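You operate a simulated robot arm through the tools that you are given. There is no shell and no other tool. Be economical: measure what you need, move in short steps, check, and stop when the job is done.

You run a simulated robot arm. Do the job below in one go: nothing can be reset, and whatever is moved stays where it is left.

Task
Clean the disc on the setting its holder names.
Fine: one whole run in the disc cleaner; leave it in with the lid on.

The check looks at the end state, three seconds after you hand in, the way a careful person would. Anything else that was tipped, shoved, dropped, spilled or broken makes it a failure. Lids that push on must go on centred and level and be pressed home; caps that screw on are set level and turned clockwise until they are tight.

Robot
A 6-joint arm with a two-finger parallel gripper, fixed in place. Base frame: the origin is at the foot of the arm, x ahead of it, y to its left, z up; the work surface is at about z = 0.86. Readings come in m, degrees, newtons and seconds.
With the tool pointing down near the work surface it reaches from about 0.24 to 0.64 m from the base axis. Its first joint turns from -66.0 to 66.0 degrees. Payload 2.7 kg.
The TCP is the grasp point between the finger pads, 0.023 m short of the fingertips. In the tool frame z runs along the fingers and y along their closing line. Largest opening 0.094 m; finger width 0.038, thickness 0.01; the body of the gripper, 0.054 by 0.096 m, starts 0.039 m behind the TCP.
Orientation is that of the tool frame in the base frame, as a unit quaternion [x, y, z, w]. With the fingers straight down and closing along the base's y, the tool's x points along the base's -x, its y along +y and its z along -z.

Tools
- The arm moves only by the tool play_rows. Its argument "moves" is a list of rows, each a list of 7 numbers: the shift along the base's x, y, z in m, then the turn, a rotation vector about the base's x, y, z in degrees, then the gripper command, from -1 (shut) to 1 (fully open), values between in proportion. In form: [[tx, ty, tz, ax, ay, az, hand], ...]. A call has 1 to 20 rows; each row is the pose to reach, as a shift and turn from the pose commanded when the call began. Rows are played at 5 a second. More than 0.05 m and 8.6 degrees between two rows, or a gripper value outside its range, and nothing of the call is played. Where a pose cannot be reached the arm comes as near as it can. A force on the tool above 40 N (or 10 N above the force at the start of the call, whichever is more), or a blocked arm, ends the call early, and 0.2 s more pass. Each finger travels about 0.045 m/s and halts on what it meets, pressing with about 33 N; the grip force reading is that of the motor and also rises with nothing between the fingers. The clock runs only during rows and for 0.2 s after the last one: add rows that repeat a pose to give the fingers time. The reply holds the time, the measured pose of the TCP, the force on the tool along the base axes, the opening and the grip force, in the units named above and with some noise.
- Cameras (640 x 400 px; columns grow to the right, rows downward): "scene" is fixed at [0.0927, -0.4451, 1.4096]; the picture's right is [0.59, -0.81, 0.00], its down [-0.41, -0.30, -0.86] and it looks along [0.69, 0.51, -0.51] (base axes); focal length 313 px, centre (320, 200). "wrist" rides on the gripper at [0.086, 0.016, -0.075] in the tool frame; the picture's right is [-0.18, 0.98, 0.00], its down [-0.58, -0.11, -0.81] and it looks along [-0.79, -0.15, 0.59] (tool axes); focal length 243 px, centre (320, 200). There is no depth. A picture from a camera that has moved, and an enlarged one, comes with that camera's place and axes in the base frame and with its lens.
- grab_frame(camera): a new picture of that camera. The clock stands still meanwhile.
- inspect(camera, box): a new picture of the part [left, top, right, bottom] of that camera's present view, enlarged. The clock stands still meanwhile.
- sign_off(): hands the job in; it is judged then, once.

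Go step by step. Nothing tells you positions but the pictures and the camera data: compare them with the known pose of the tool, close in by small moves and look again before you grip or let go. The budget is 120 turns and 76 pictures, counting those below and the enlarged ones. Unless the task says otherwise, let go and move clear before handing in, and close with one line.

The tools are called after "Call:" as a command line: name --pt "numbers of a row" for each row, then --argument value for the rest, lists and objects as JSON in quotes. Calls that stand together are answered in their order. play_rows: Moves the arm, as the interface text tells. Its arguments: {"type":"object","properties":{"moves":{"type":"array","items":{"type":"array","items":{"type":"number"}}}},"required":["moves"]} The other tools are called the same way: grab_frame (camera) takes a picture; inspect (camera, box) takes an enlarged picture of a part of a camera's view; sign_off () hands the job in.

At the start:

```text
time_s: 0.0
tool_pos: [0.4047, -0.0386, 1.2645]
ee_rot: [0.0, 1.0, -0.001, 0.001]
contact_force: [-0.4, 0.8, 0.2]
width: 0.094
grip_force: 0.1
```

scene: 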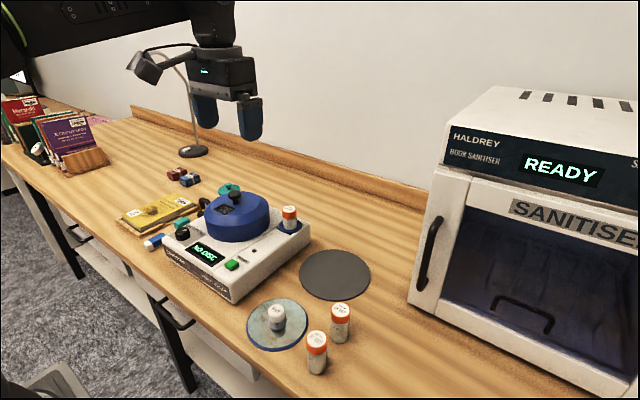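
wrist: 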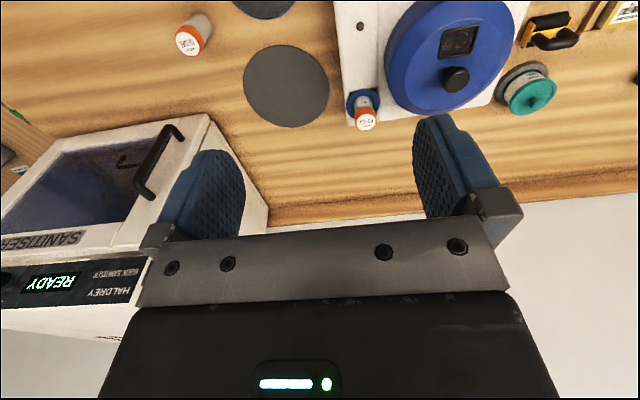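

I see a disc cleaner with a blue lid showing "NO DISC", a disc lying on the bench with a white knob, and several bottles. I'll enlarge these areas to read the details.

Call:
inspect --camera "scene" --box '[150, 170, 320, 310]'

Call:
inspect --camera "scene" --box '[230, 240, 390, 380]'

Call:
inspect --camera "scene" --box '[110, 150, 250, 260]'

```text
2.86 times, centred on (235, 240) of scene
camera zoom: at [0.0927, -0.4451, 1.4096], right [0.59, -0.81, 0.0], down [-0.41, -0.3, -0.86], along [0.69, 0.51, -0.51], focal length 893 px, centre (563, 86)
```

zoom: 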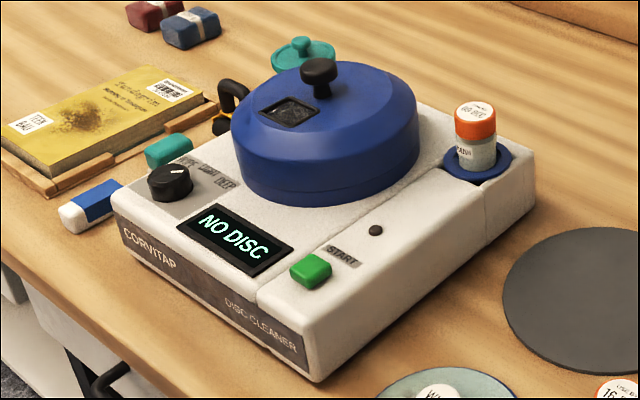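

```text
2.86 times, centred on (310, 310) of scene
camera zoom: at [0.0927, -0.4451, 1.4096], right [0.59, -0.81, 0.0], down [-0.41, -0.3, -0.86], along [0.69, 0.51, -0.51], focal length 893 px, centre (349, -114)
```

zoom: 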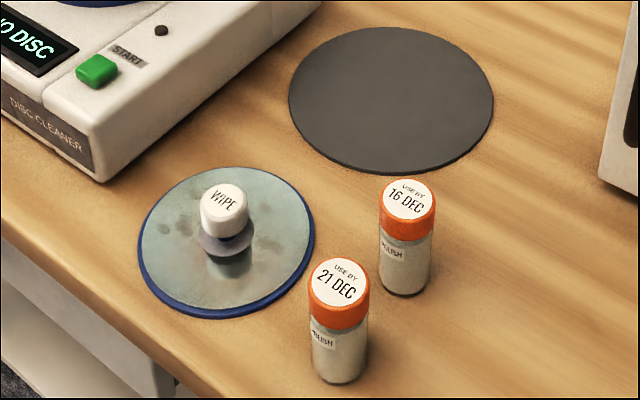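

```text
3.64 times, centred on (180, 205) of scene
camera zoom: at [0.0927, -0.4451, 1.4096], right [0.59, -0.81, 0.0], down [-0.41, -0.3, -0.86], along [0.69, 0.51, -0.51], focal length 1137 px, centre (829, 182)
```

zoom: 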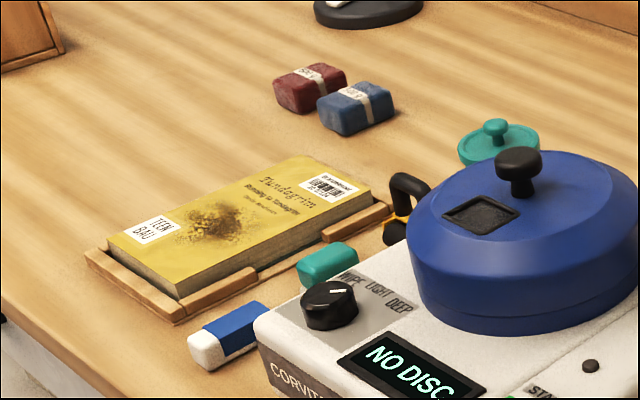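

The holder's knob reads WIPE. I need a closer look at the dial, the fitted vial and anything showing the date.

Call:
inspect --camera "scene" --box '[165, 205, 245, 255]'

Call:
inspect --camera "scene" --box '[260, 195, 320, 240]'

Call:
inspect --camera "wrist" --box '[160, 0, 400, 150]'

Call:
inspect --camera "scene" --box '[190, 235, 270, 300]'

```text
8.00 times, centred on (205, 230) of scene
camera zoom: at [0.0927, -0.4451, 1.4096], right [0.59, -0.81, 0.0], down [-0.41, -0.3, -0.86], along [0.69, 0.51, -0.51], focal length 2501 px, centre (1240, -40)
```

zoom: 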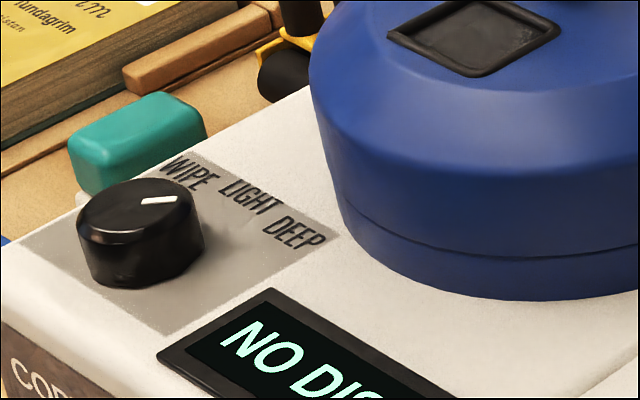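

```text
8.89 times, centred on (290, 218) of scene
camera zoom: at [0.0927, -0.4451, 1.4096], right [0.59, -0.81, 0.0], down [-0.41, -0.3, -0.86], along [0.69, 0.51, -0.51], focal length 2779 px, centre (587, 44)
```

zoom: 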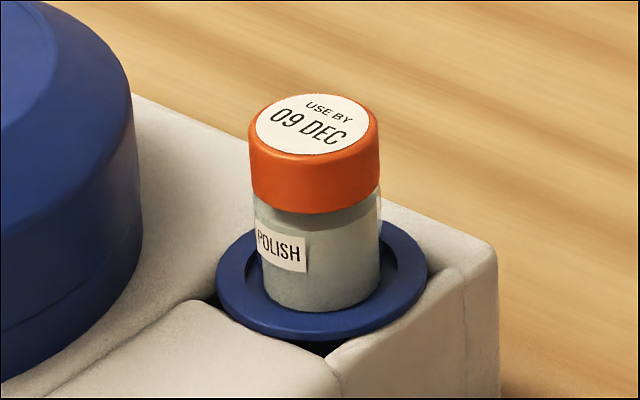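

```text
2.67 times, centred on (280, 75) of wrist
camera zoom: at [0.319, -0.0209, 1.3404], right [0.18, 0.98, 0.0], down [0.58, -0.11, 0.81], along [0.79, -0.15, -0.59], focal length 647 px, centre (427, 533)
```

zoom: 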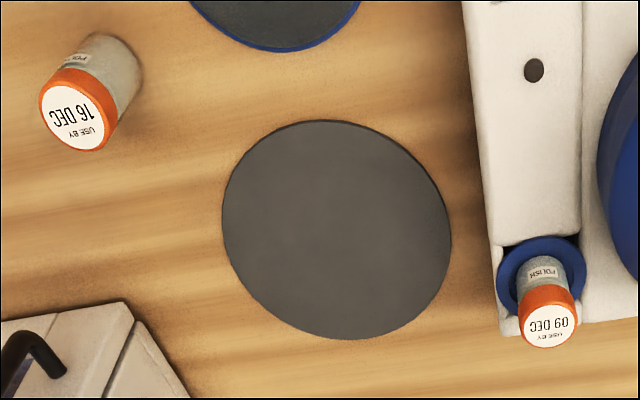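

```text
6.15 times, centred on (230, 268) of scene
camera zoom: at [0.0927, -0.4451, 1.4096], right [0.59, -0.81, 0.0], down [-0.41, -0.3, -0.86], along [0.69, 0.51, -0.51], focal length 1924 px, centre (874, -215)
```

zoom: 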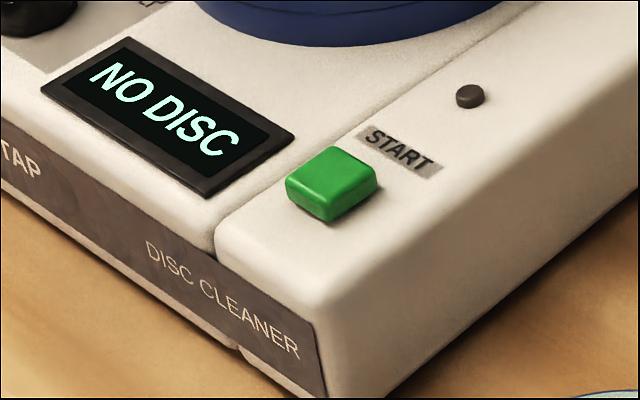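

The dial seems to be on LIGHT and must go to WIPE. The fitted vial says "use by 09 DEC", and the spares say 16 and 21 DEC, so I need to find today's date. I'll move for a better wrist view of the machine.

Call:
play_rows --pt "-0.025 0.035 0 0 0 0 1" --pt "-0.05 0.07 0 0 0 0 1" --pt "-0.075 0.105 0 0 0 0 1" --pt "-0.105 0.14 0 0 0 0 1" --pt "-0.105 0.14 0 0 0 0 1"

Call:
grab_frame --camera "wrist"

Call:
grab_frame --camera "scene"

```text
time_s: 1.2
tool_pos: [0.2997, 0.1027, 1.2663]
ee_rot: [0.0, 1.0, 0.0, 0.0]
contact_force: [-0.4, -0.1, 0.6]
width: 0.0938
grip_force: 0.1
```

```text
66 pictures are left
camera wrist: at [0.214, 0.1198, 1.3416], right [0.18, 0.98, 0.0], down [0.58, -0.11, 0.81], along [0.79, -0.15, -0.59], focal length 243 px, centre (320, 200)
```

wrist: 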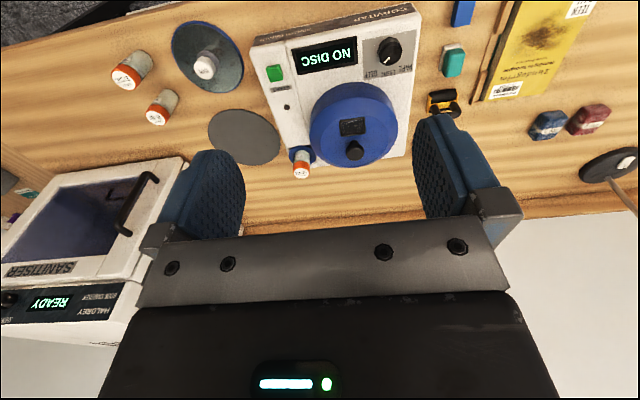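

```text
65 pictures are left
```

scene: 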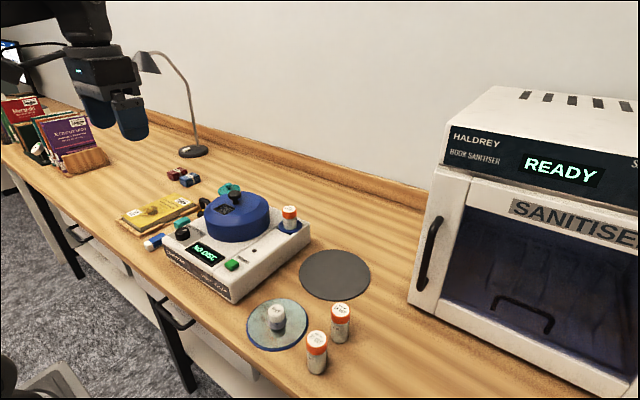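

There is a screen at the left end of the bench that may show the date. I'll enlarge it, and the machine too.

Call:
inspect --camera "scene" --box '[0, 35, 80, 170]'

Call:
inspect --camera "wrist" --box '[240, 0, 440, 180]'

Call:
inspect --camera "wrist" --box '[100, 0, 260, 130]'

```text
2.96 times, centred on (40, 102) of scene
camera zoom: at [0.0927, -0.4451, 1.4096], right [0.59, -0.81, 0.0], down [-0.41, -0.3, -0.86], along [0.69, 0.51, -0.51], focal length 926 px, centre (1150, 489)
```

zoom: 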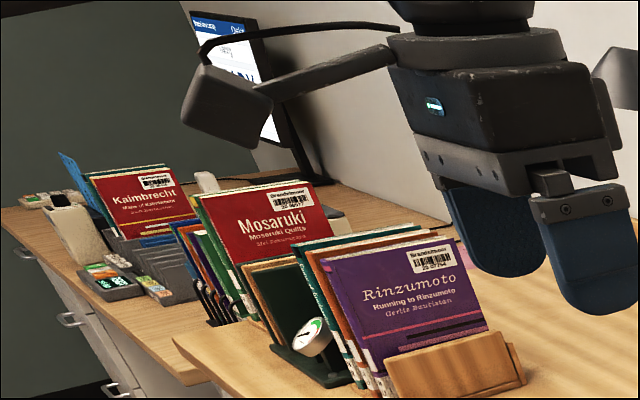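

```text
2.22 times, centred on (340, 90) of wrist
camera zoom: at [0.214, 0.1198, 1.3416], right [0.18, 0.98, 0.0], down [0.58, -0.11, 0.81], along [0.79, -0.15, -0.59], focal length 539 px, centre (276, 444)
```

zoom: 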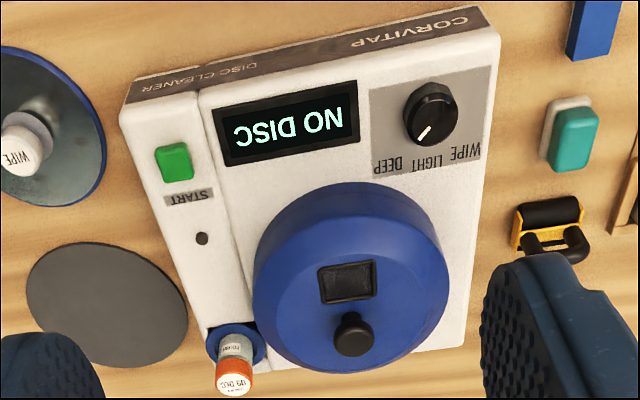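

```text
3.08 times, centred on (180, 65) of wrist
camera zoom: at [0.214, 0.1198, 1.3416], right [0.18, 0.98, 0.0], down [0.58, -0.11, 0.81], along [0.79, -0.15, -0.59], focal length 746 px, centre (751, 615)
```

zoom: 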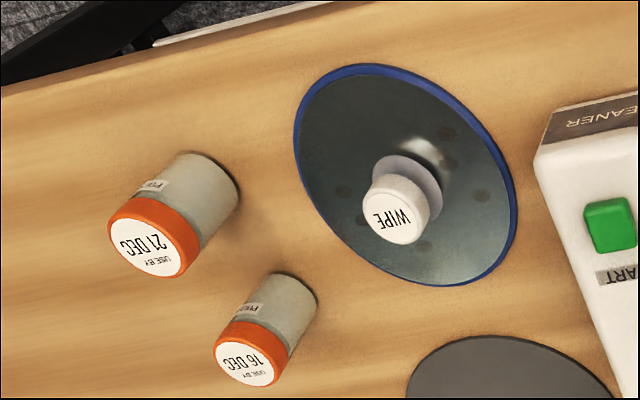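

Knob triangulation puts the lid knob at about (0.513, 0.126, top 1.018). The grey mat at about (0.567, -0.139) looks meant for the lid. I'll hover over the lid and check the screen from the scene camera.

Call:
play_rows --pt "0.035 0.004 -0.02 0 0 0 1" --pt "0.071 0.008 -0.05 0 0 0 1" --pt "0.107 0.012 -0.08 0 0 0 1" --pt "0.143 0.016 -0.11 0 0 0 1" --pt "0.178 0.019 -0.14 0 0 0 1" --pt "0.213 0.023 -0.166 0 0 0 1" --pt "0.213 0.023 -0.176 0 0 0 1" --pt "0.213 0.023 -0.176 0 0 0 1"

Call:
grab_frame --camera "wrist"

Call:
inspect --camera "scene" --box '[0, 60, 60, 170]'

Call:
inspect --camera "scene" --box '[150, 100, 320, 260]'

```text
time_s: 3.0
tool_pos: [0.5149, 0.1242, 1.0865]
ee_rot: [0.001, 1.0, 0.0, 0.0]
contact_force: [0.8, 0.8, 0.4]
width: 0.0943
grip_force: 0.1
```

```text
61 pictures are left
camera wrist: at [0.429, 0.141, 1.1632], right [0.18, 0.98, 0.0], down [0.58, -0.11, 0.81], along [0.79, -0.15, -0.59], focal length 243 px, centre (320, 200)
```

wrist: 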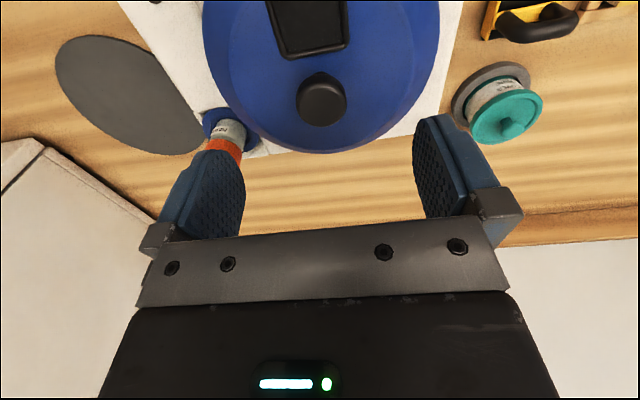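

```text
3.64 times, centred on (30, 115) of scene
camera zoom: at [0.0927, -0.4451, 1.4096], right [0.59, -0.81, 0.0], down [-0.41, -0.3, -0.86], along [0.69, 0.51, -0.51], focal length 1137 px, centre (1374, 509)
```

zoom: 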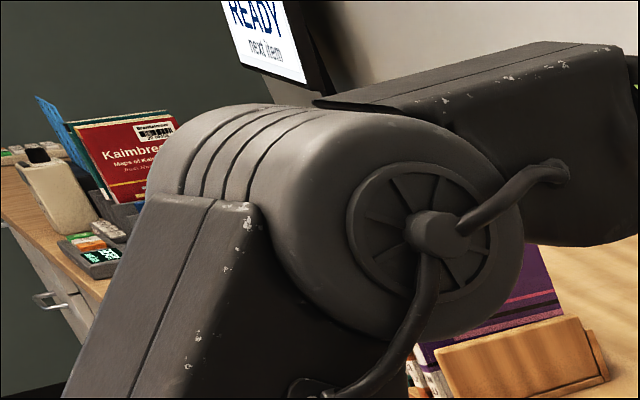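

```text
2.50 times, centred on (235, 180) of scene
camera zoom: at [0.0927, -0.4451, 1.4096], right [0.59, -0.81, 0.0], down [-0.41, -0.3, -0.86], along [0.69, 0.51, -0.51], focal length 782 px, centre (532, 250)
```

zoom: 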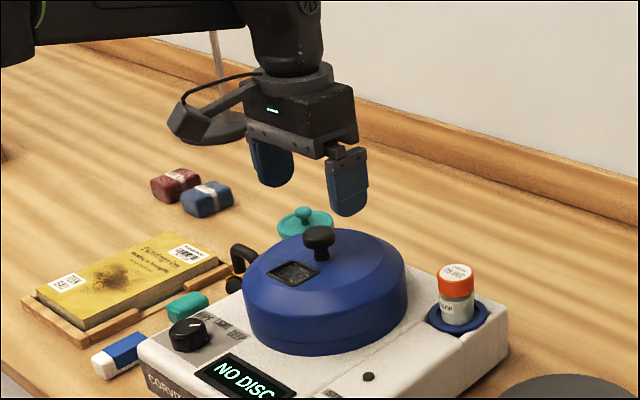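

The far desk has a screen and a small device with green digits, which could be a date stamp. I'll zoom in on both.

Call:
inspect --camera "scene" --box '[0, 100, 2, 160]'

Call:
inspect --camera "scene" --box '[0, 40, 30, 85]'

```text
6.67 times, centred on (1, 130) of scene
camera zoom: at [0.0927, -0.4451, 1.4096], right [0.59, -0.81, 0.0], down [-0.41, -0.3, -0.86], along [0.69, 0.51, -0.51], focal length 2084 px, centre (2447, 667)
```

zoom: 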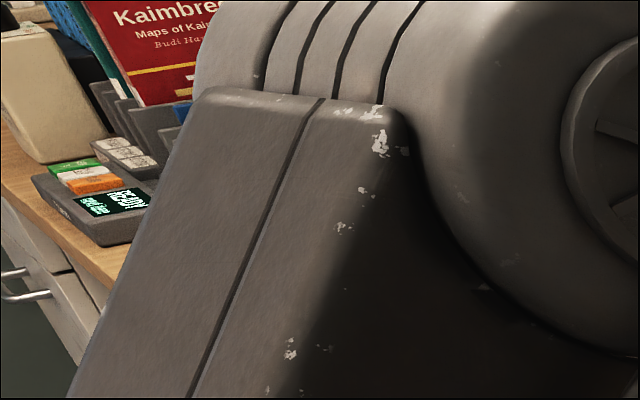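

```text
8.89 times, centred on (15, 62) of scene
camera zoom: at [0.0927, -0.4451, 1.4096], right [0.59, -0.81, 0.0], down [-0.41, -0.3, -0.86], along [0.69, 0.51, -0.51], focal length 2779 px, centre (3031, 1422)
```

zoom: 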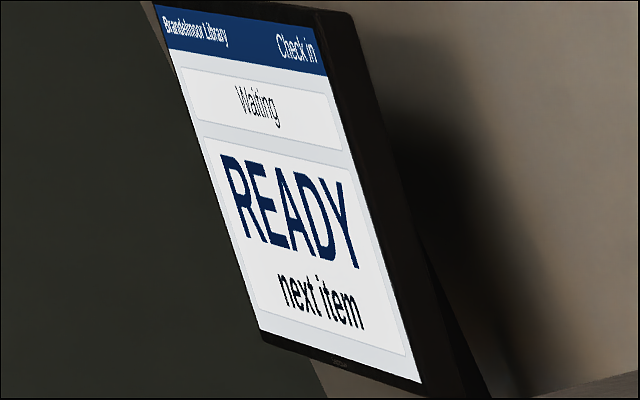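

No date there. I'll peek past the other frame edges for one.

Call:
inspect --camera "scene" --box '[636, 0, 640, 399]'

Call:
inspect --camera "scene" --box '[200, 0, 600, 4]'

```text
1.00 times, centred on (638, 200) of scene
camera zoom: at [0.0927, -0.4451, 1.4096], right [0.59, -0.81, 0.0], down [-0.41, -0.3, -0.86], along [0.69, 0.51, -0.51], focal length 313 px, centre (1, 200)
```

zoom: 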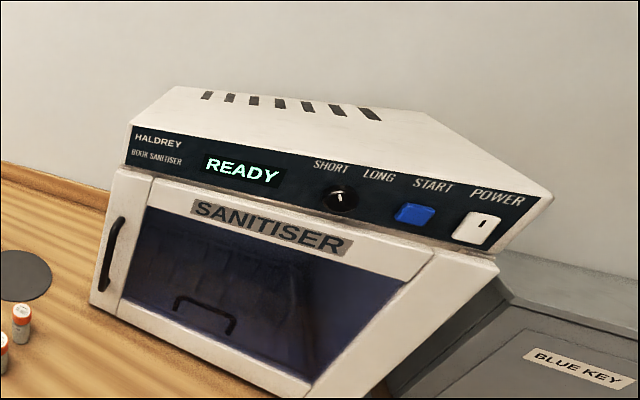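

```text
1.60 times, centred on (400, 2) of scene
camera zoom: at [0.0927, -0.4451, 1.4096], right [0.59, -0.81, 0.0], down [-0.41, -0.3, -0.86], along [0.69, 0.51, -0.51], focal length 500 px, centre (192, 517)
```

zoom: 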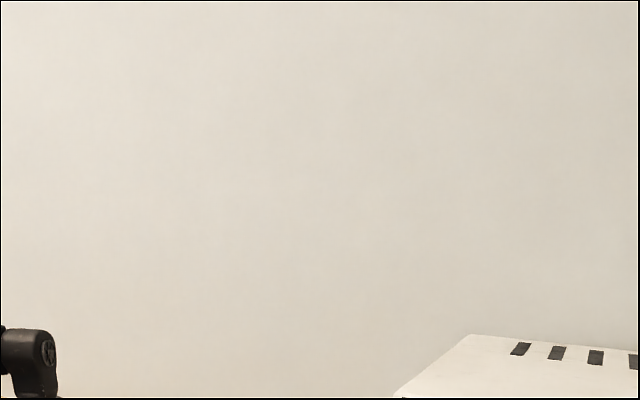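

No date anywhere, so I'll leave the vials alone unless the machine complains. The gripper is centred over the lid knob, so I'm descending to knob height.

Call:
play_rows --pt "0.002 0 -0.035 0 0 0 1" --pt "0.002 0 -0.065 0 0 0 1" --pt "0.002 0 -0.065 0 0 0 1"

Call:
grab_frame --camera "wrist"

Call:
inspect --camera "scene" --box '[190, 140, 290, 250]'

```text
time_s: 3.8
tool_pos: [0.517, 0.123, 1.0234]
ee_rot: [-0.001, 1.0, 0.0, 0.0]
contact_force: [0.4, -0.6, -0.5]
width: 0.094
grip_force: 0.0
```

```text
54 pictures are left
camera wrist: at [0.4309, 0.141, 1.0985], right [0.18, 0.98, 0.0], down [0.58, -0.11, 0.81], along [0.79, -0.15, -0.59], focal length 243 px, centre (320, 200)
```

wrist: 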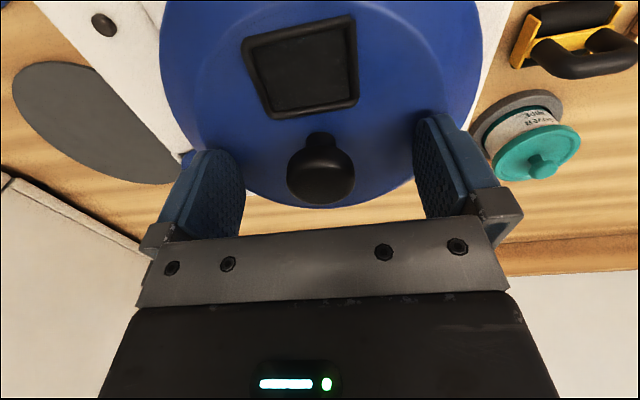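

```text
3.64 times, centred on (240, 195) of scene
camera zoom: at [0.0927, -0.4451, 1.4096], right [0.59, -0.81, 0.0], down [-0.41, -0.3, -0.86], along [0.69, 0.51, -0.51], focal length 1137 px, centre (611, 218)
```

zoom: 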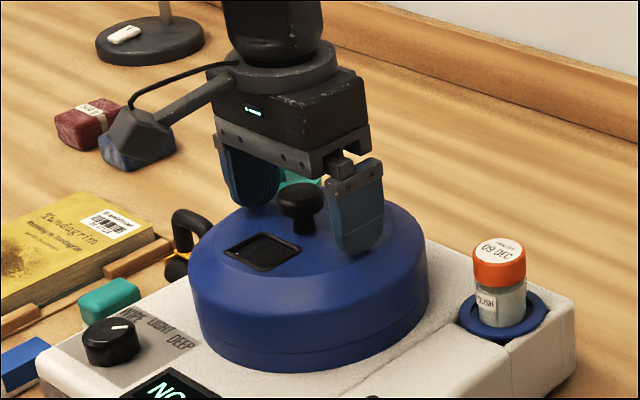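

The knob cap sits right at the TCP. I'm closing the fingers.

Call:
play_rows --pt "0 0 -0.003 0 0 0 -1" --pt "0 0 -0.003 0 0 0 -1" --pt "0 0 -0.003 0 0 0 -1" --pt "0 0 -0.003 0 0 0 -1" --pt "0 0 -0.003 0 0 0 -1" --pt "0 0 -0.003 0 0 0 -1" --pt "0 0 -0.003 0 0 0 -1"

```text
time_s: 5.4
tool_pos: [0.5166, 0.1247, 1.021]
ee_rot: [0.0, 1.0, 0.0, 0.002]
contact_force: [-0.6, 6.0, 12.2]
width: 0.0306
grip_force: 32.7
```

I hold the knob at 31 mm wide. Next is a short straight lift to see whether the lid simply comes up.

Call:
play_rows --pt "0 0 0.005 0 0 0 -1" --pt "0 0 0.015 0 0 0 -1" --pt "0 0 0.03 0 0 0 -1" --pt "0 0 0.045 0 0 0 -1" --pt "0 0 0.06 0 0 0 -1" --pt "0 0 0.06 0 0 0 -1"

Call:
inspect --camera "scene" --box '[150, 110, 320, 270]'

```text
time_s: 6.8
tool_pos: [0.5147, 0.125, 1.0811]
ee_rot: [0.001, 1.0, -0.001, 0.001]
contact_force: [-0.2, -0.7, -1.1]
width: 0.0305
grip_force: 33.1
```

```text
2.50 times, centred on (235, 190) of scene
camera zoom: at [0.0928, -0.4451, 1.4096], right [0.59, -0.81, 0.0], down [-0.41, -0.3, -0.86], along [0.69, 0.51, -0.51], focal length 782 px, centre (532, 225)
```

zoom: 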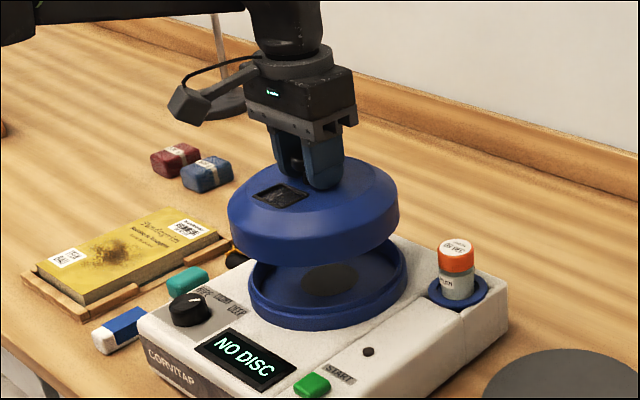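

The lid lifts freely, and there is a basin with a spindle seat inside. I'll raise it well above the vial (top about 0.98), carry it over the grey mat, and look.

Call:
play_rows --pt "0 0 0.04 0 0 0 -1" --pt "0 0 0.08 0 0 0 -1" --pt "0 0 0.1 0 0 0 -1" --pt "0.008 -0.04 0.1 0 0 0 -1" --pt "0.016 -0.08 0.1 0 0 0 -1" --pt "0.024 -0.12 0.1 0 0 0 -1" --pt "0.032 -0.16 0.1 0 0 0 -1" --pt "0.04 -0.2 0.1 0 0 0 -1" --pt "0.046 -0.24 0.1 0 0 0 -1" --pt "0.052 -0.264 0.1 0 0 0 -1" --pt "0.052 -0.264 0.1 0 0 0 -1"

Call:
grab_frame --camera "scene"

Call:
grab_frame --camera "wrist"

```text
time_s: 9.2
tool_pos: [0.5549, -0.1378, 1.1751]
ee_rot: [0.0, 1.0, -0.001, 0.001]
contact_force: [0.8, -0.1, -0.7]
width: 0.0308
grip_force: 33.4
out of reach, approached as far as the arm can: row 9, 10, 11
```

```text
51 pictures are left
```

scene: 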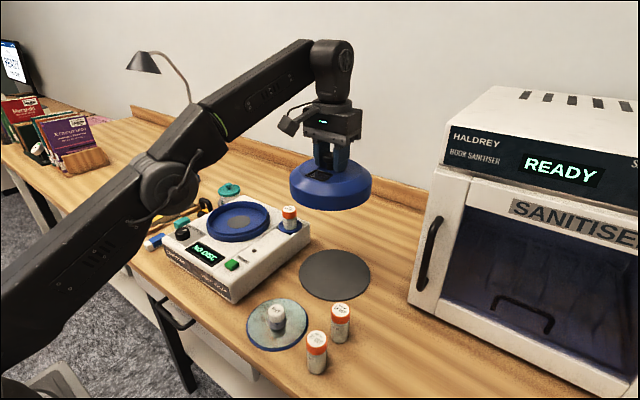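

```text
50 pictures are left
camera wrist: at [0.4684, -0.1206, 1.2502], right [0.18, 0.98, 0.0], down [0.58, -0.11, 0.81], along [0.79, -0.15, -0.59], focal length 243 px, centre (320, 200)
```

wrist: 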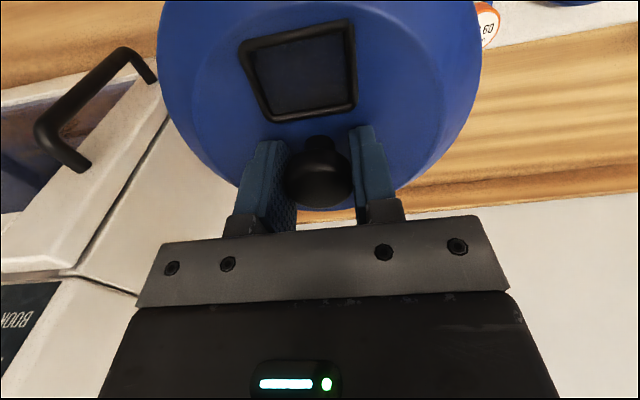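

The lid is over the mat but a little short in x at this height. I'll descend and re-measure.

Call:
play_rows --pt "0 0 -0.04 0 0 0 -1" --pt "0 0 -0.08 0 0 0 -1" --pt "0 0 -0.12 0 0 0 -1" --pt "0 0 -0.16 0 0 0 -1" --pt "0 0 -0.18 0 0 0 -1" --pt "0 0 -0.18 0 0 0 -1"

Call:
inspect --camera "scene" --box '[220, 160, 440, 330]'

```text
time_s: 10.6
tool_pos: [0.5549, -0.1353, 0.9943]
ee_rot: [0.0, 1.0, -0.002, 0.001]
contact_force: [-1.2, 0.4, -1.0]
width: 0.0307
grip_force: 32.4
```

```text
2.35 times, centred on (330, 245) of scene
camera zoom: at [0.0928, -0.4451, 1.4096], right [0.59, -0.81, 0.0], down [-0.41, -0.3, -0.86], along [0.69, 0.51, -0.51], focal length 736 px, centre (296, 94)
```

zoom: 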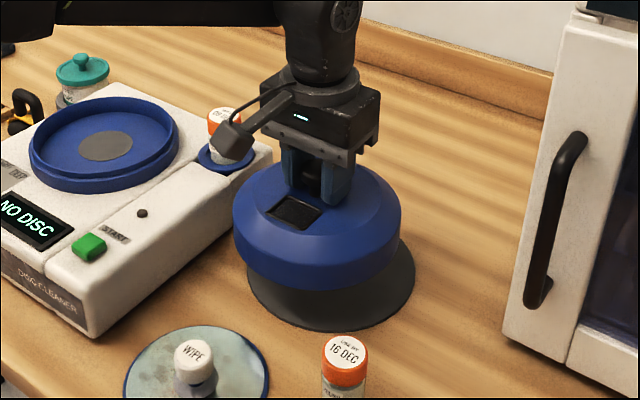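

I'll shift +12 mm in x and lower towards the mat.

Call:
play_rows --pt "0.012 -0.003 0 0 0 0 -1" --pt "0.012 -0.003 -0.012 0 0 0 -1" --pt "0.012 -0.003 -0.024 0 0 0 -1" --pt "0.012 -0.003 -0.024 0 0 0 -1"

Call:
inspect --camera "scene" --box '[270, 200, 410, 310]'

```text
time_s: 11.6
tool_pos: [0.567, -0.1413, 0.971]
ee_rot: [0.0, 1.0, -0.001, 0.002]
contact_force: [-0.5, -0.3, -1.3]
width: 0.0305
grip_force: 32.7
```

```text
3.64 times, centred on (340, 255) of scene
camera zoom: at [0.0928, -0.4451, 1.4096], right [0.59, -0.81, 0.0], down [-0.41, -0.3, -0.86], along [0.69, 0.51, -0.51], focal length 1137 px, centre (247, 0)
```

zoom: 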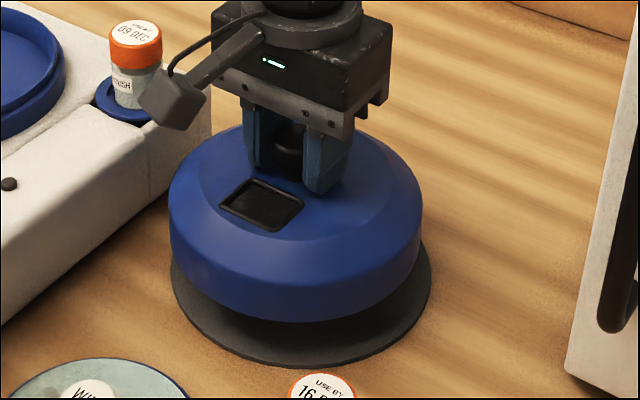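

It's well centred with roughly 25–30 mm to go. I'll lower gently, letting the force limit stop it.

Call:
play_rows --pt "0 -0.003 -0.01 0 0 0 -1" --pt "0 -0.003 -0.016 0 0 0 -1" --pt "0 -0.003 -0.019 0 0 0 -1" --pt "0 -0.003 -0.022 0 0 0 -1" --pt "0 -0.003 -0.022 0 0 0 -1"

Call:
inspect --camera "scene" --box '[270, 200, 410, 310]'

```text
time_s: 12.8
tool_pos: [0.5676, -0.1435, 0.9487]
ee_rot: [-0.001, 1.0, -0.001, 0.002]
contact_force: [0.4, 0.5, -0.8]
width: 0.0307
grip_force: 32.9
```

```text
3.64 times, centred on (340, 255) of scene
camera zoom: at [0.0928, -0.4451, 1.4096], right [0.59, -0.81, 0.0], down [-0.41, -0.3, -0.86], along [0.69, 0.51, -0.51], focal length 1137 px, centre (247, 0)
```

zoom: 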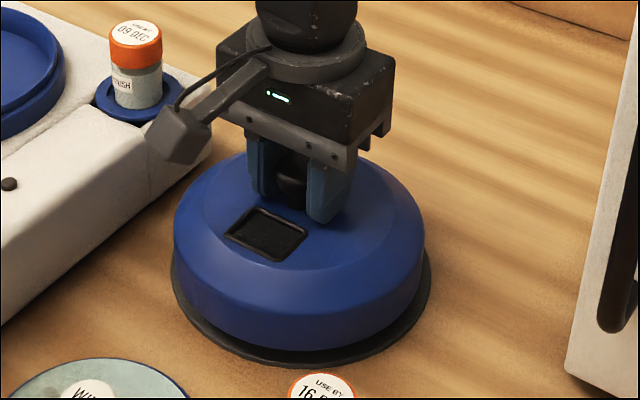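

There's still a small gap, so I'll keep lowering in 2 mm steps.

Call:
play_rows --pt "0 0 -0.002 0 0 0 -1" --pt "0 0 -0.004 0 0 0 -1" --pt "0 0 -0.006 0 0 0 -1" --pt "0 0 -0.008 0 0 0 -1" --pt "0 0 -0.01 0 0 0 -1" --pt "0 0 -0.012 0 0 0 -1"

```text
time_s: 14.2
tool_pos: [0.567, -0.1426, 0.9362]
ee_rot: [0.0, 1.0, -0.001, 0.001]
contact_force: [-0.4, 0.4, -0.9]
width: 0.0306
grip_force: 33.0
```

Call:
play_rows --pt "0 0 -0.002 0 0 0 -1" --pt "0 0 -0.004 0 0 0 -1" --pt "0 0 -0.006 0 0 0 -1" --pt "0 0 -0.008 0 0 0 -1"

Call:
inspect --camera "scene" --box '[270, 200, 410, 310]'

```text
time_s: 15.3
tool_pos: [0.569, -0.1421, 0.9331]
ee_rot: [0.0, 1.0, -0.002, 0.003]
contact_force: [0.8, -0.2, 2.0]
width: 0.0306
grip_force: 33.5
stopped in row 4: the force on the tool passed its limit (the readings are from after the stop); the commanded pose is now the measured one
```

```text
3.64 times, centred on (340, 255) of scene
camera zoom: at [0.0927, -0.4451, 1.4096], right [0.59, -0.81, 0.0], down [-0.41, -0.3, -0.86], along [0.69, 0.51, -0.51], focal length 1137 px, centre (247, 0)
```

zoom: 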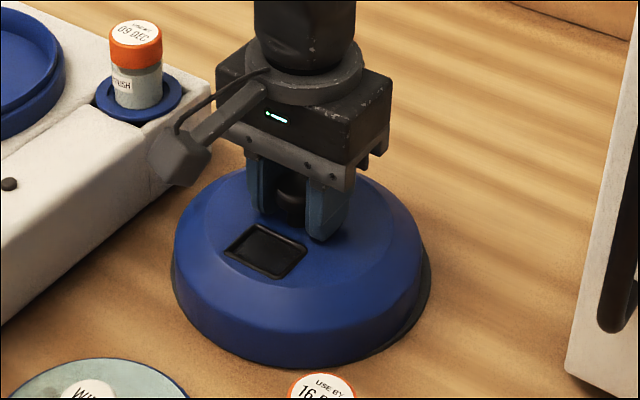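

The lid rests on the mat. I'll release, rise, and move over the disc holder at about (0.377, -0.125).

Call:
play_rows --pt "0 0 0 0 0 0 1" --pt "0 0 0 0 0 0 1" --pt "0 0 0 0 0 0 1" --pt "0 0 0 0 0 0 1" --pt "0 0 0.03 0 0 0 1" --pt "0 0 0.07 0 0 0 1" --pt "0 0 0.11 0 0 0 1" --pt "-0.04 0.003 0.11 0 0 0 1" --pt "-0.08 0.007 0.11 0 0 0 1" --pt "-0.12 0.011 0.11 0 0 0 1" --pt "-0.16 0.014 0.11 0 0 0 1" --pt "-0.19 0.017 0.11 0 0 0 1" --pt "-0.19 0.017 0.08 0 0 0 1" --pt "-0.19 0.017 0.08 0 0 0 1"

Call:
grab_frame --camera "wrist"

Call:
grab_frame --camera "scene"

```text
time_s: 18.3
tool_pos: [0.3787, -0.1259, 1.0127]
ee_rot: [0.0, 1.0, -0.002, 0.003]
contact_force: [0.8, 0.9, 0.2]
width: 0.0941
grip_force: 0.0
```

```text
45 pictures are left
camera wrist: at [0.291, -0.109, 1.0885], right [0.18, 0.98, 0.0], down [0.58, -0.11, 0.81], along [0.8, -0.15, -0.59], focal length 243 px, centre (320, 200)
```

wrist: 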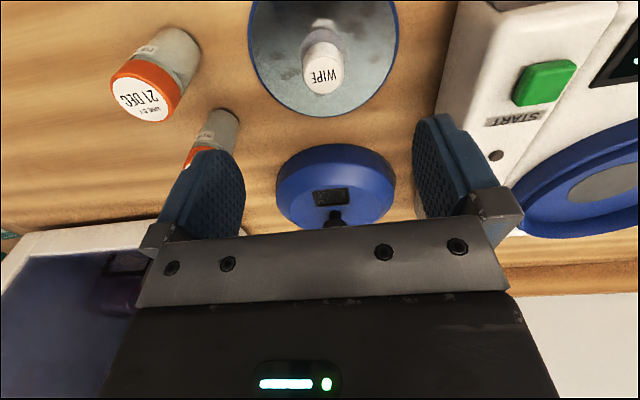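

```text
44 pictures are left
```

scene: 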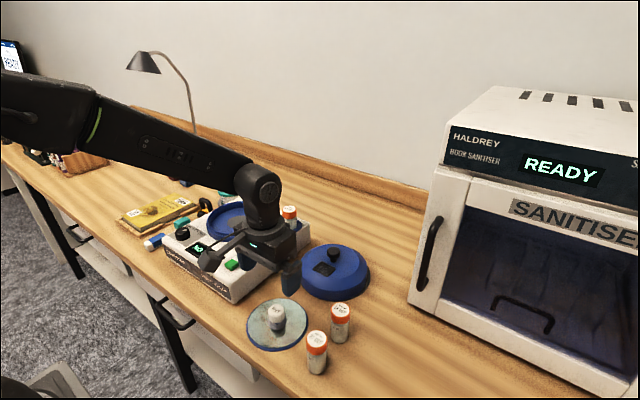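

The WIPE knob is where expected, with its top around 0.912. I'm descending onto it with the fingers open; both the vial and the machine edge are clear.

Call:
play_rows --pt "0 0.002 -0.04 0 0 0 1" --pt "0 0.002 -0.08 0 0 0 1" --pt "0 0.002 -0.105 0 0 0 1" --pt "0 0.002 -0.105 0 0 0 1"

Call:
grab_frame --camera "wrist"

Call:
inspect --camera "scene" --box '[220, 260, 340, 370]'

```text
time_s: 19.3
tool_pos: [0.3793, -0.1245, 0.9058]
ee_rot: [0.0, 1.0, -0.001, 0.002]
contact_force: [-0.3, 0.5, -0.1]
width: 0.0939
grip_force: 0.1
```

```text
43 pictures are left
camera wrist: at [0.2926, -0.1079, 0.9812], right [0.18, 0.98, 0.0], down [0.58, -0.11, 0.81], along [0.8, -0.15, -0.59], focal length 243 px, centre (320, 200)
```

wrist: 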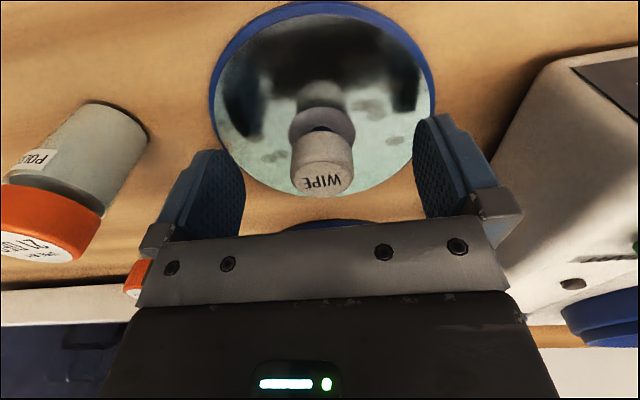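

```text
3.64 times, centred on (280, 315) of scene
camera zoom: at [0.0927, -0.4451, 1.4096], right [0.59, -0.81, 0.0], down [-0.41, -0.3, -0.86], along [0.69, 0.51, -0.51], focal length 1137 px, centre (466, -218)
```

zoom: 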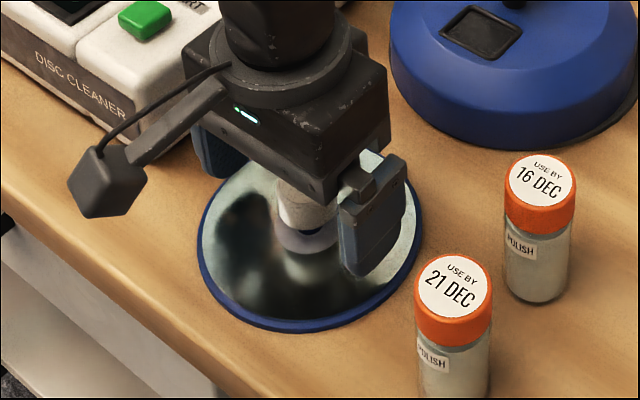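

The knob top is level with the TCP. I'll go 8 mm lower and close.

Call:
play_rows --pt "0 0 -0.007 0 0 0 1" --pt "0 0 -0.007 0 0 0 -1" --pt "0 0 -0.007 0 0 0 -1" --pt "0 0 -0.007 0 0 0 -1" --pt "0 0 -0.007 0 0 0 -1" --pt "0 0 -0.007 0 0 0 -1" --pt "0 0 -0.007 0 0 0 -1" --pt "0 0 -0.007 0 0 0 -1" --pt "0 0 -0.007 0 0 0 -1"

Call:
inspect --camera "wrist" --box '[180, 0, 460, 240]'

```text
time_s: 21.3
tool_pos: [0.3788, -0.1252, 0.9005]
ee_rot: [0.0, 1.0, -0.002, 0.003]
contact_force: [-0.2, 0.2, 0.1]
width: 0.0315
grip_force: 33.1
```

```text
1.67 times, centred on (320, 120) of wrist
camera zoom: at [0.292, -0.1076, 0.9752], right [0.18, 0.98, 0.0], down [0.58, -0.11, 0.81], along [0.8, -0.15, -0.59], focal length 404 px, centre (320, 333)
```

zoom: 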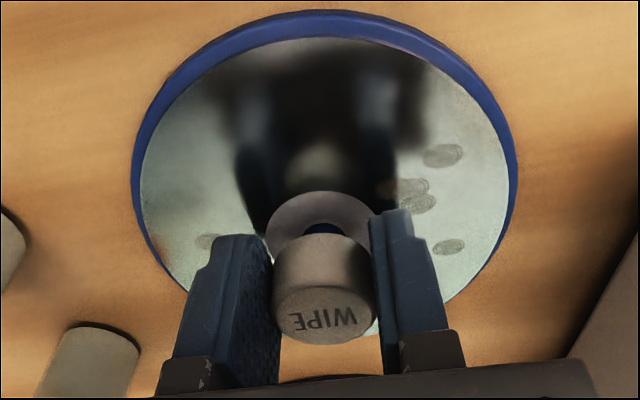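

Gripped at 31.5 mm. I'll lift a short way to see what comes up with the knob.

Call:
play_rows --pt "0 0 0.004 0 0 0 -1" --pt "0 0 0.01 0 0 0 -1" --pt "0 0 0.02 0 0 0 -1" --pt "0 0 0.03 0 0 0 -1" --pt "0 0 0.03 0 0 0 -1"

Call:
inspect --camera "wrist" --box '[180, 0, 460, 240]'

Call:
inspect --camera "scene" --box '[220, 260, 340, 370]'

```text
time_s: 22.5
tool_pos: [0.3775, -0.1233, 0.9299]
ee_rot: [0.0, 1.0, -0.003, 0.002]
contact_force: [-0.2, 0.7, -1.2]
width: 0.0319
grip_force: 33.0
```

```text
1.67 times, centred on (320, 120) of wrist
camera zoom: at [0.2908, -0.1068, 1.005], right [0.18, 0.98, 0.0], down [0.58, -0.11, 0.81], along [0.8, -0.15, -0.59], focal length 404 px, centre (320, 333)
```

zoom: 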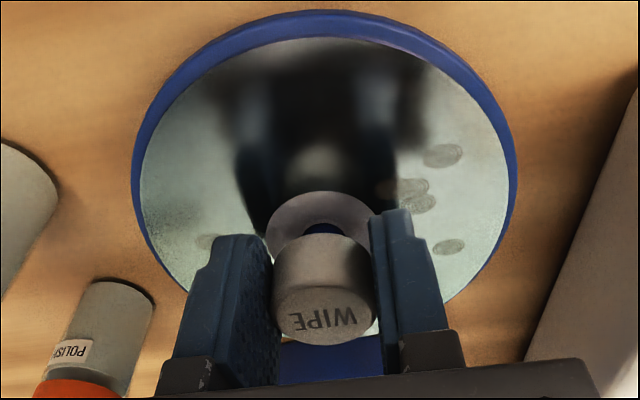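

```text
3.64 times, centred on (280, 315) of scene
camera zoom: at [0.0927, -0.4451, 1.4096], right [0.59, -0.81, 0.0], down [-0.41, -0.3, -0.86], along [0.69, 0.51, -0.51], focal length 1137 px, centre (466, -218)
```

zoom: 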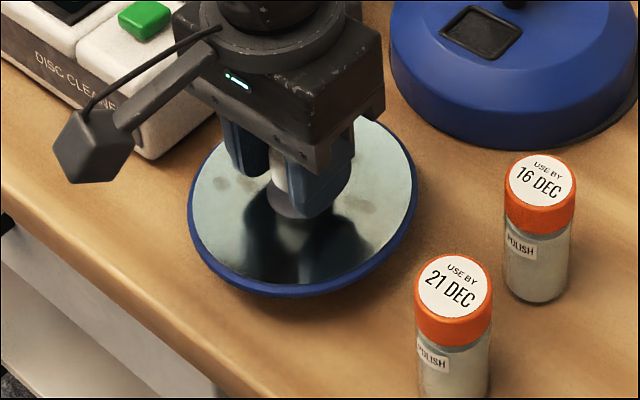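

The holder comes up whole with the disc on it, its underside about 40 mm below the TCP. I'll carry it high and over the basin at (0.516, 0.125).

Call:
play_rows --pt "0 0 0.04 0 0 0 -1" --pt "0 0 0.08 0 0 0 -1" --pt "0 0 0.12 0 0 0 -1" --pt "0 0 0.15 0 0 0 -1" --pt "0.02 0.035 0.15 0 0 0 -1" --pt "0.04 0.071 0.15 0 0 0 -1" --pt "0.06 0.107 0.15 0 0 0 -1" --pt "0.08 0.143 0.15 0 0 0 -1" --pt "0.1 0.179 0.15 0 0 0 -1" --pt "0.12 0.214 0.15 0 0 0 -1" --pt "0.1385 0.248 0.15 0 0 0 -1" --pt "0.1385 0.248 0.15 0 0 0 -1"

Call:
grab_frame --camera "wrist"

Call:
inspect --camera "scene" --box '[150, 140, 320, 260]'

```text
time_s: 25.1
tool_pos: [0.5189, 0.124, 1.0784]
ee_rot: [0.0, 1.0, -0.002, 0.002]
contact_force: [-1.0, -1.0, -0.7]
width: 0.0316
grip_force: 33.3
```

```text
38 pictures are left
camera wrist: at [0.4315, 0.1412, 1.1528], right [0.18, 0.98, 0.0], down [0.58, -0.11, 0.81], along [0.8, -0.15, -0.59], focal length 243 px, centre (320, 200)
```

wrist: 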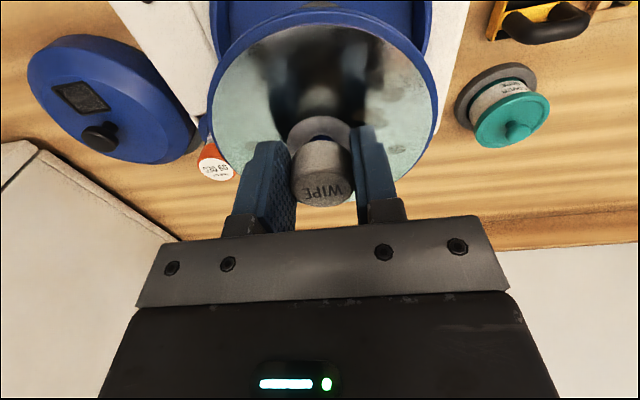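

```text
3.33 times, centred on (235, 200) of scene
camera zoom: at [0.0928, -0.4451, 1.4096], right [0.59, -0.81, 0.0], down [-0.41, -0.3, -0.86], along [0.69, 0.51, -0.51], focal length 1042 px, centre (603, 200)
```

zoom: 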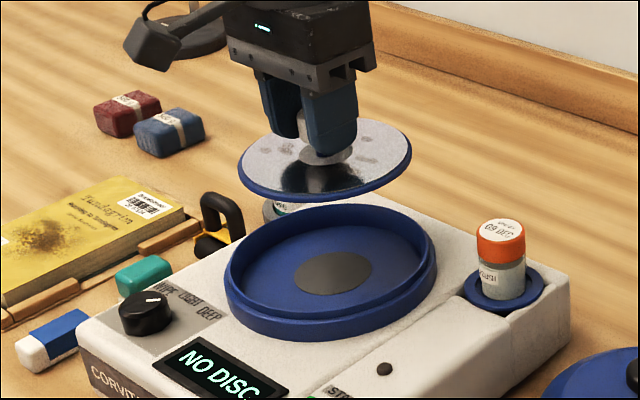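

The disc is roughly over the basin. I'll lower to just above the rim, where parallax is small, and compare edges.

Call:
play_rows --pt "-0.005 0.001 -0.035 0 0 0 -1" --pt "-0.005 0.001 -0.068 0 0 0 -1" --pt "-0.005 0.001 -0.068 0 0 0 -1"

Call:
inspect --camera "scene" --box '[180, 160, 290, 250]'

Call:
grab_frame --camera "wrist"

```text
time_s: 25.9
tool_pos: [0.5125, 0.1263, 1.0099]
ee_rot: [0.001, 1.0, -0.001, 0.003]
contact_force: [-0.2, -0.1, -0.9]
width: 0.0315
grip_force: 33.7
```

```text
4.44 times, centred on (235, 205) of scene
camera zoom: at [0.0928, -0.4451, 1.4096], right [0.59, -0.81, 0.0], down [-0.41, -0.3, -0.86], along [0.69, 0.51, -0.51], focal length 1390 px, centre (698, 178)
```

zoom: 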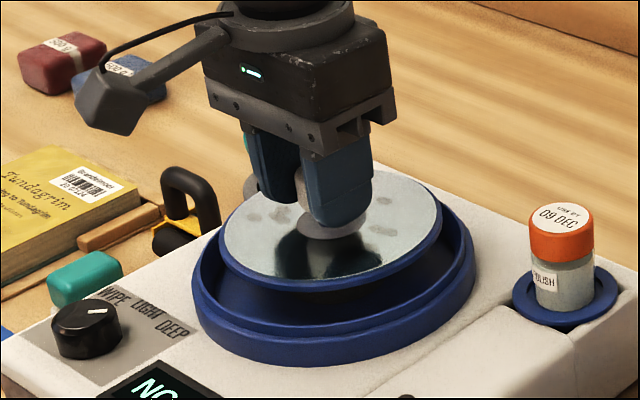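

```text
35 pictures are left
camera wrist: at [0.4248, 0.1438, 1.0852], right [0.18, 0.98, 0.0], down [0.58, -0.11, 0.81], along [0.8, -0.15, -0.59], focal length 243 px, centre (320, 200)
```

wrist: 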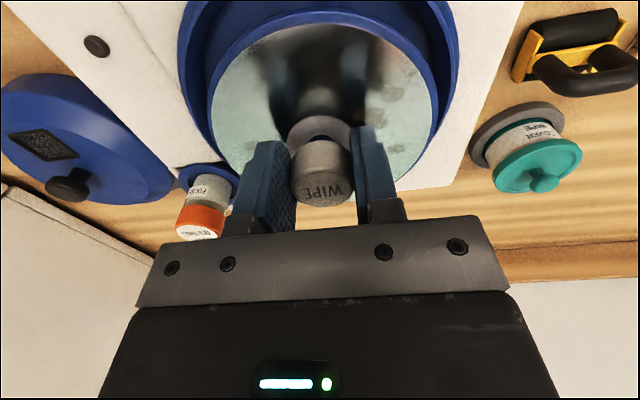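

It's centred within 2–3 mm. I'll nudge it slightly and lower into the basin in small steps.

Call:
play_rows --pt "-0.002 -0.0015 -0.008 0 0 0 -1" --pt "-0.002 -0.0015 -0.016 0 0 0 -1" --pt "-0.002 -0.0015 -0.022 0 0 0 -1" --pt "-0.002 -0.0015 -0.025 0 0 0 -1" --pt "-0.002 -0.0015 -0.028 0 0 0 -1" --pt "-0.002 -0.0015 -0.028 0 0 0 -1"

Call:
inspect --camera "scene" --box '[180, 160, 290, 250]'

```text
time_s: 27.3
tool_pos: [0.5084, 0.1236, 0.983]
ee_rot: [-0.001, 1.0, -0.001, 0.002]
contact_force: [-0.1, 0.1, -0.5]
width: 0.0317
grip_force: 33.3
```

```text
4.44 times, centred on (235, 205) of scene
camera zoom: at [0.0928, -0.4451, 1.4096], right [0.59, -0.81, 0.0], down [-0.41, -0.3, -0.86], along [0.69, 0.51, -0.51], focal length 1390 px, centre (698, 178)
```

zoom: 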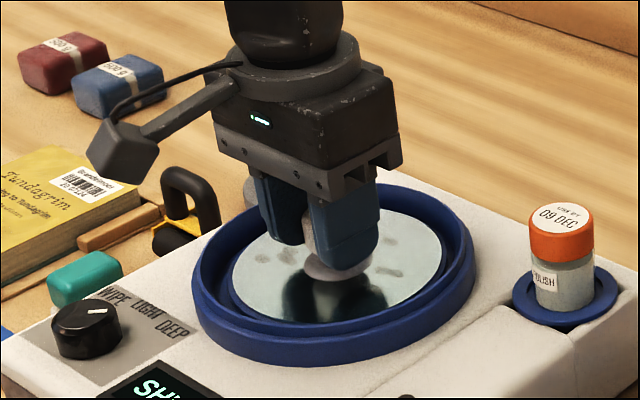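

The display now starts "SHU…", probably "SHUT LID", so the disc is detected. I'll lower until it touches down.

Call:
play_rows --pt "-0.0015 0.001 -0.002 0 0 0 -1" --pt "-0.0015 0.001 -0.004 0 0 0 -1" --pt "-0.0015 0.001 -0.006 0 0 0 -1" --pt "-0.0015 0.001 -0.008 0 0 0 -1" --pt "-0.0015 0.001 -0.01 0 0 0 -1" --pt "-0.0015 0.001 -0.012 0 0 0 -1" --pt "-0.0015 0.001 -0.014 0 0 0 -1" --pt "-0.0015 0.001 -0.016 0 0 0 -1"

Call:
inspect --camera "scene" --box '[180, 160, 290, 250]'

Call:
grab_frame --camera "wrist"

```text
time_s: 29.1
tool_pos: [0.5106, 0.126, 0.9709]
ee_rot: [0.001, 1.0, -0.003, 0.006]
contact_force: [2.8, -7.3, 27.0]
width: 0.0318
grip_force: 33.1
```

```text
4.44 times, centred on (235, 205) of scene
camera zoom: at [0.0924, -0.4454, 1.4095], right [0.59, -0.81, 0.0], down [-0.41, -0.3, -0.86], along [0.69, 0.51, -0.51], focal length 1390 px, centre (698, 178)
```

zoom: 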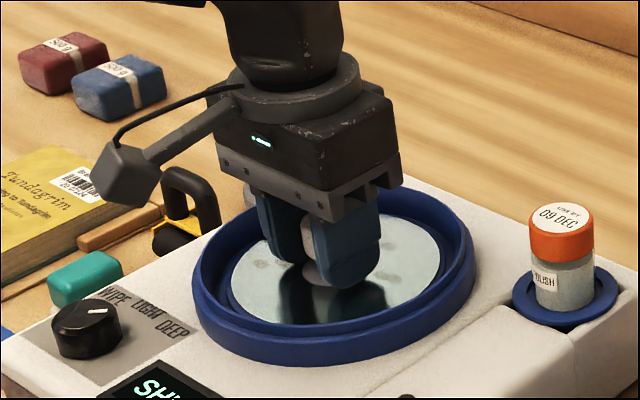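

```text
32 pictures are left
camera wrist: at [0.4217, 0.1418, 1.0456], right [0.18, 0.98, 0.0], down [0.57, -0.11, 0.81], along [0.8, -0.15, -0.58], focal length 243 px, centre (320, 200)
```

wrist: 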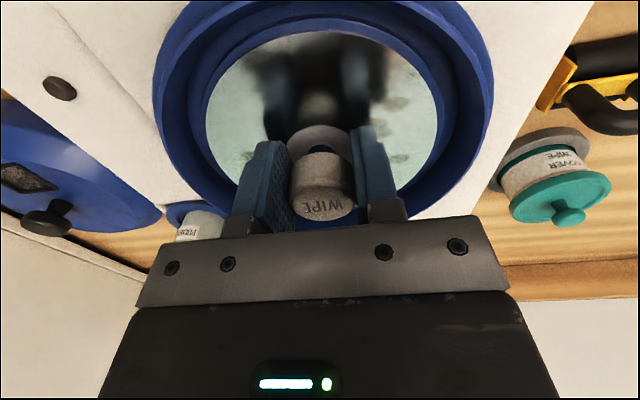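

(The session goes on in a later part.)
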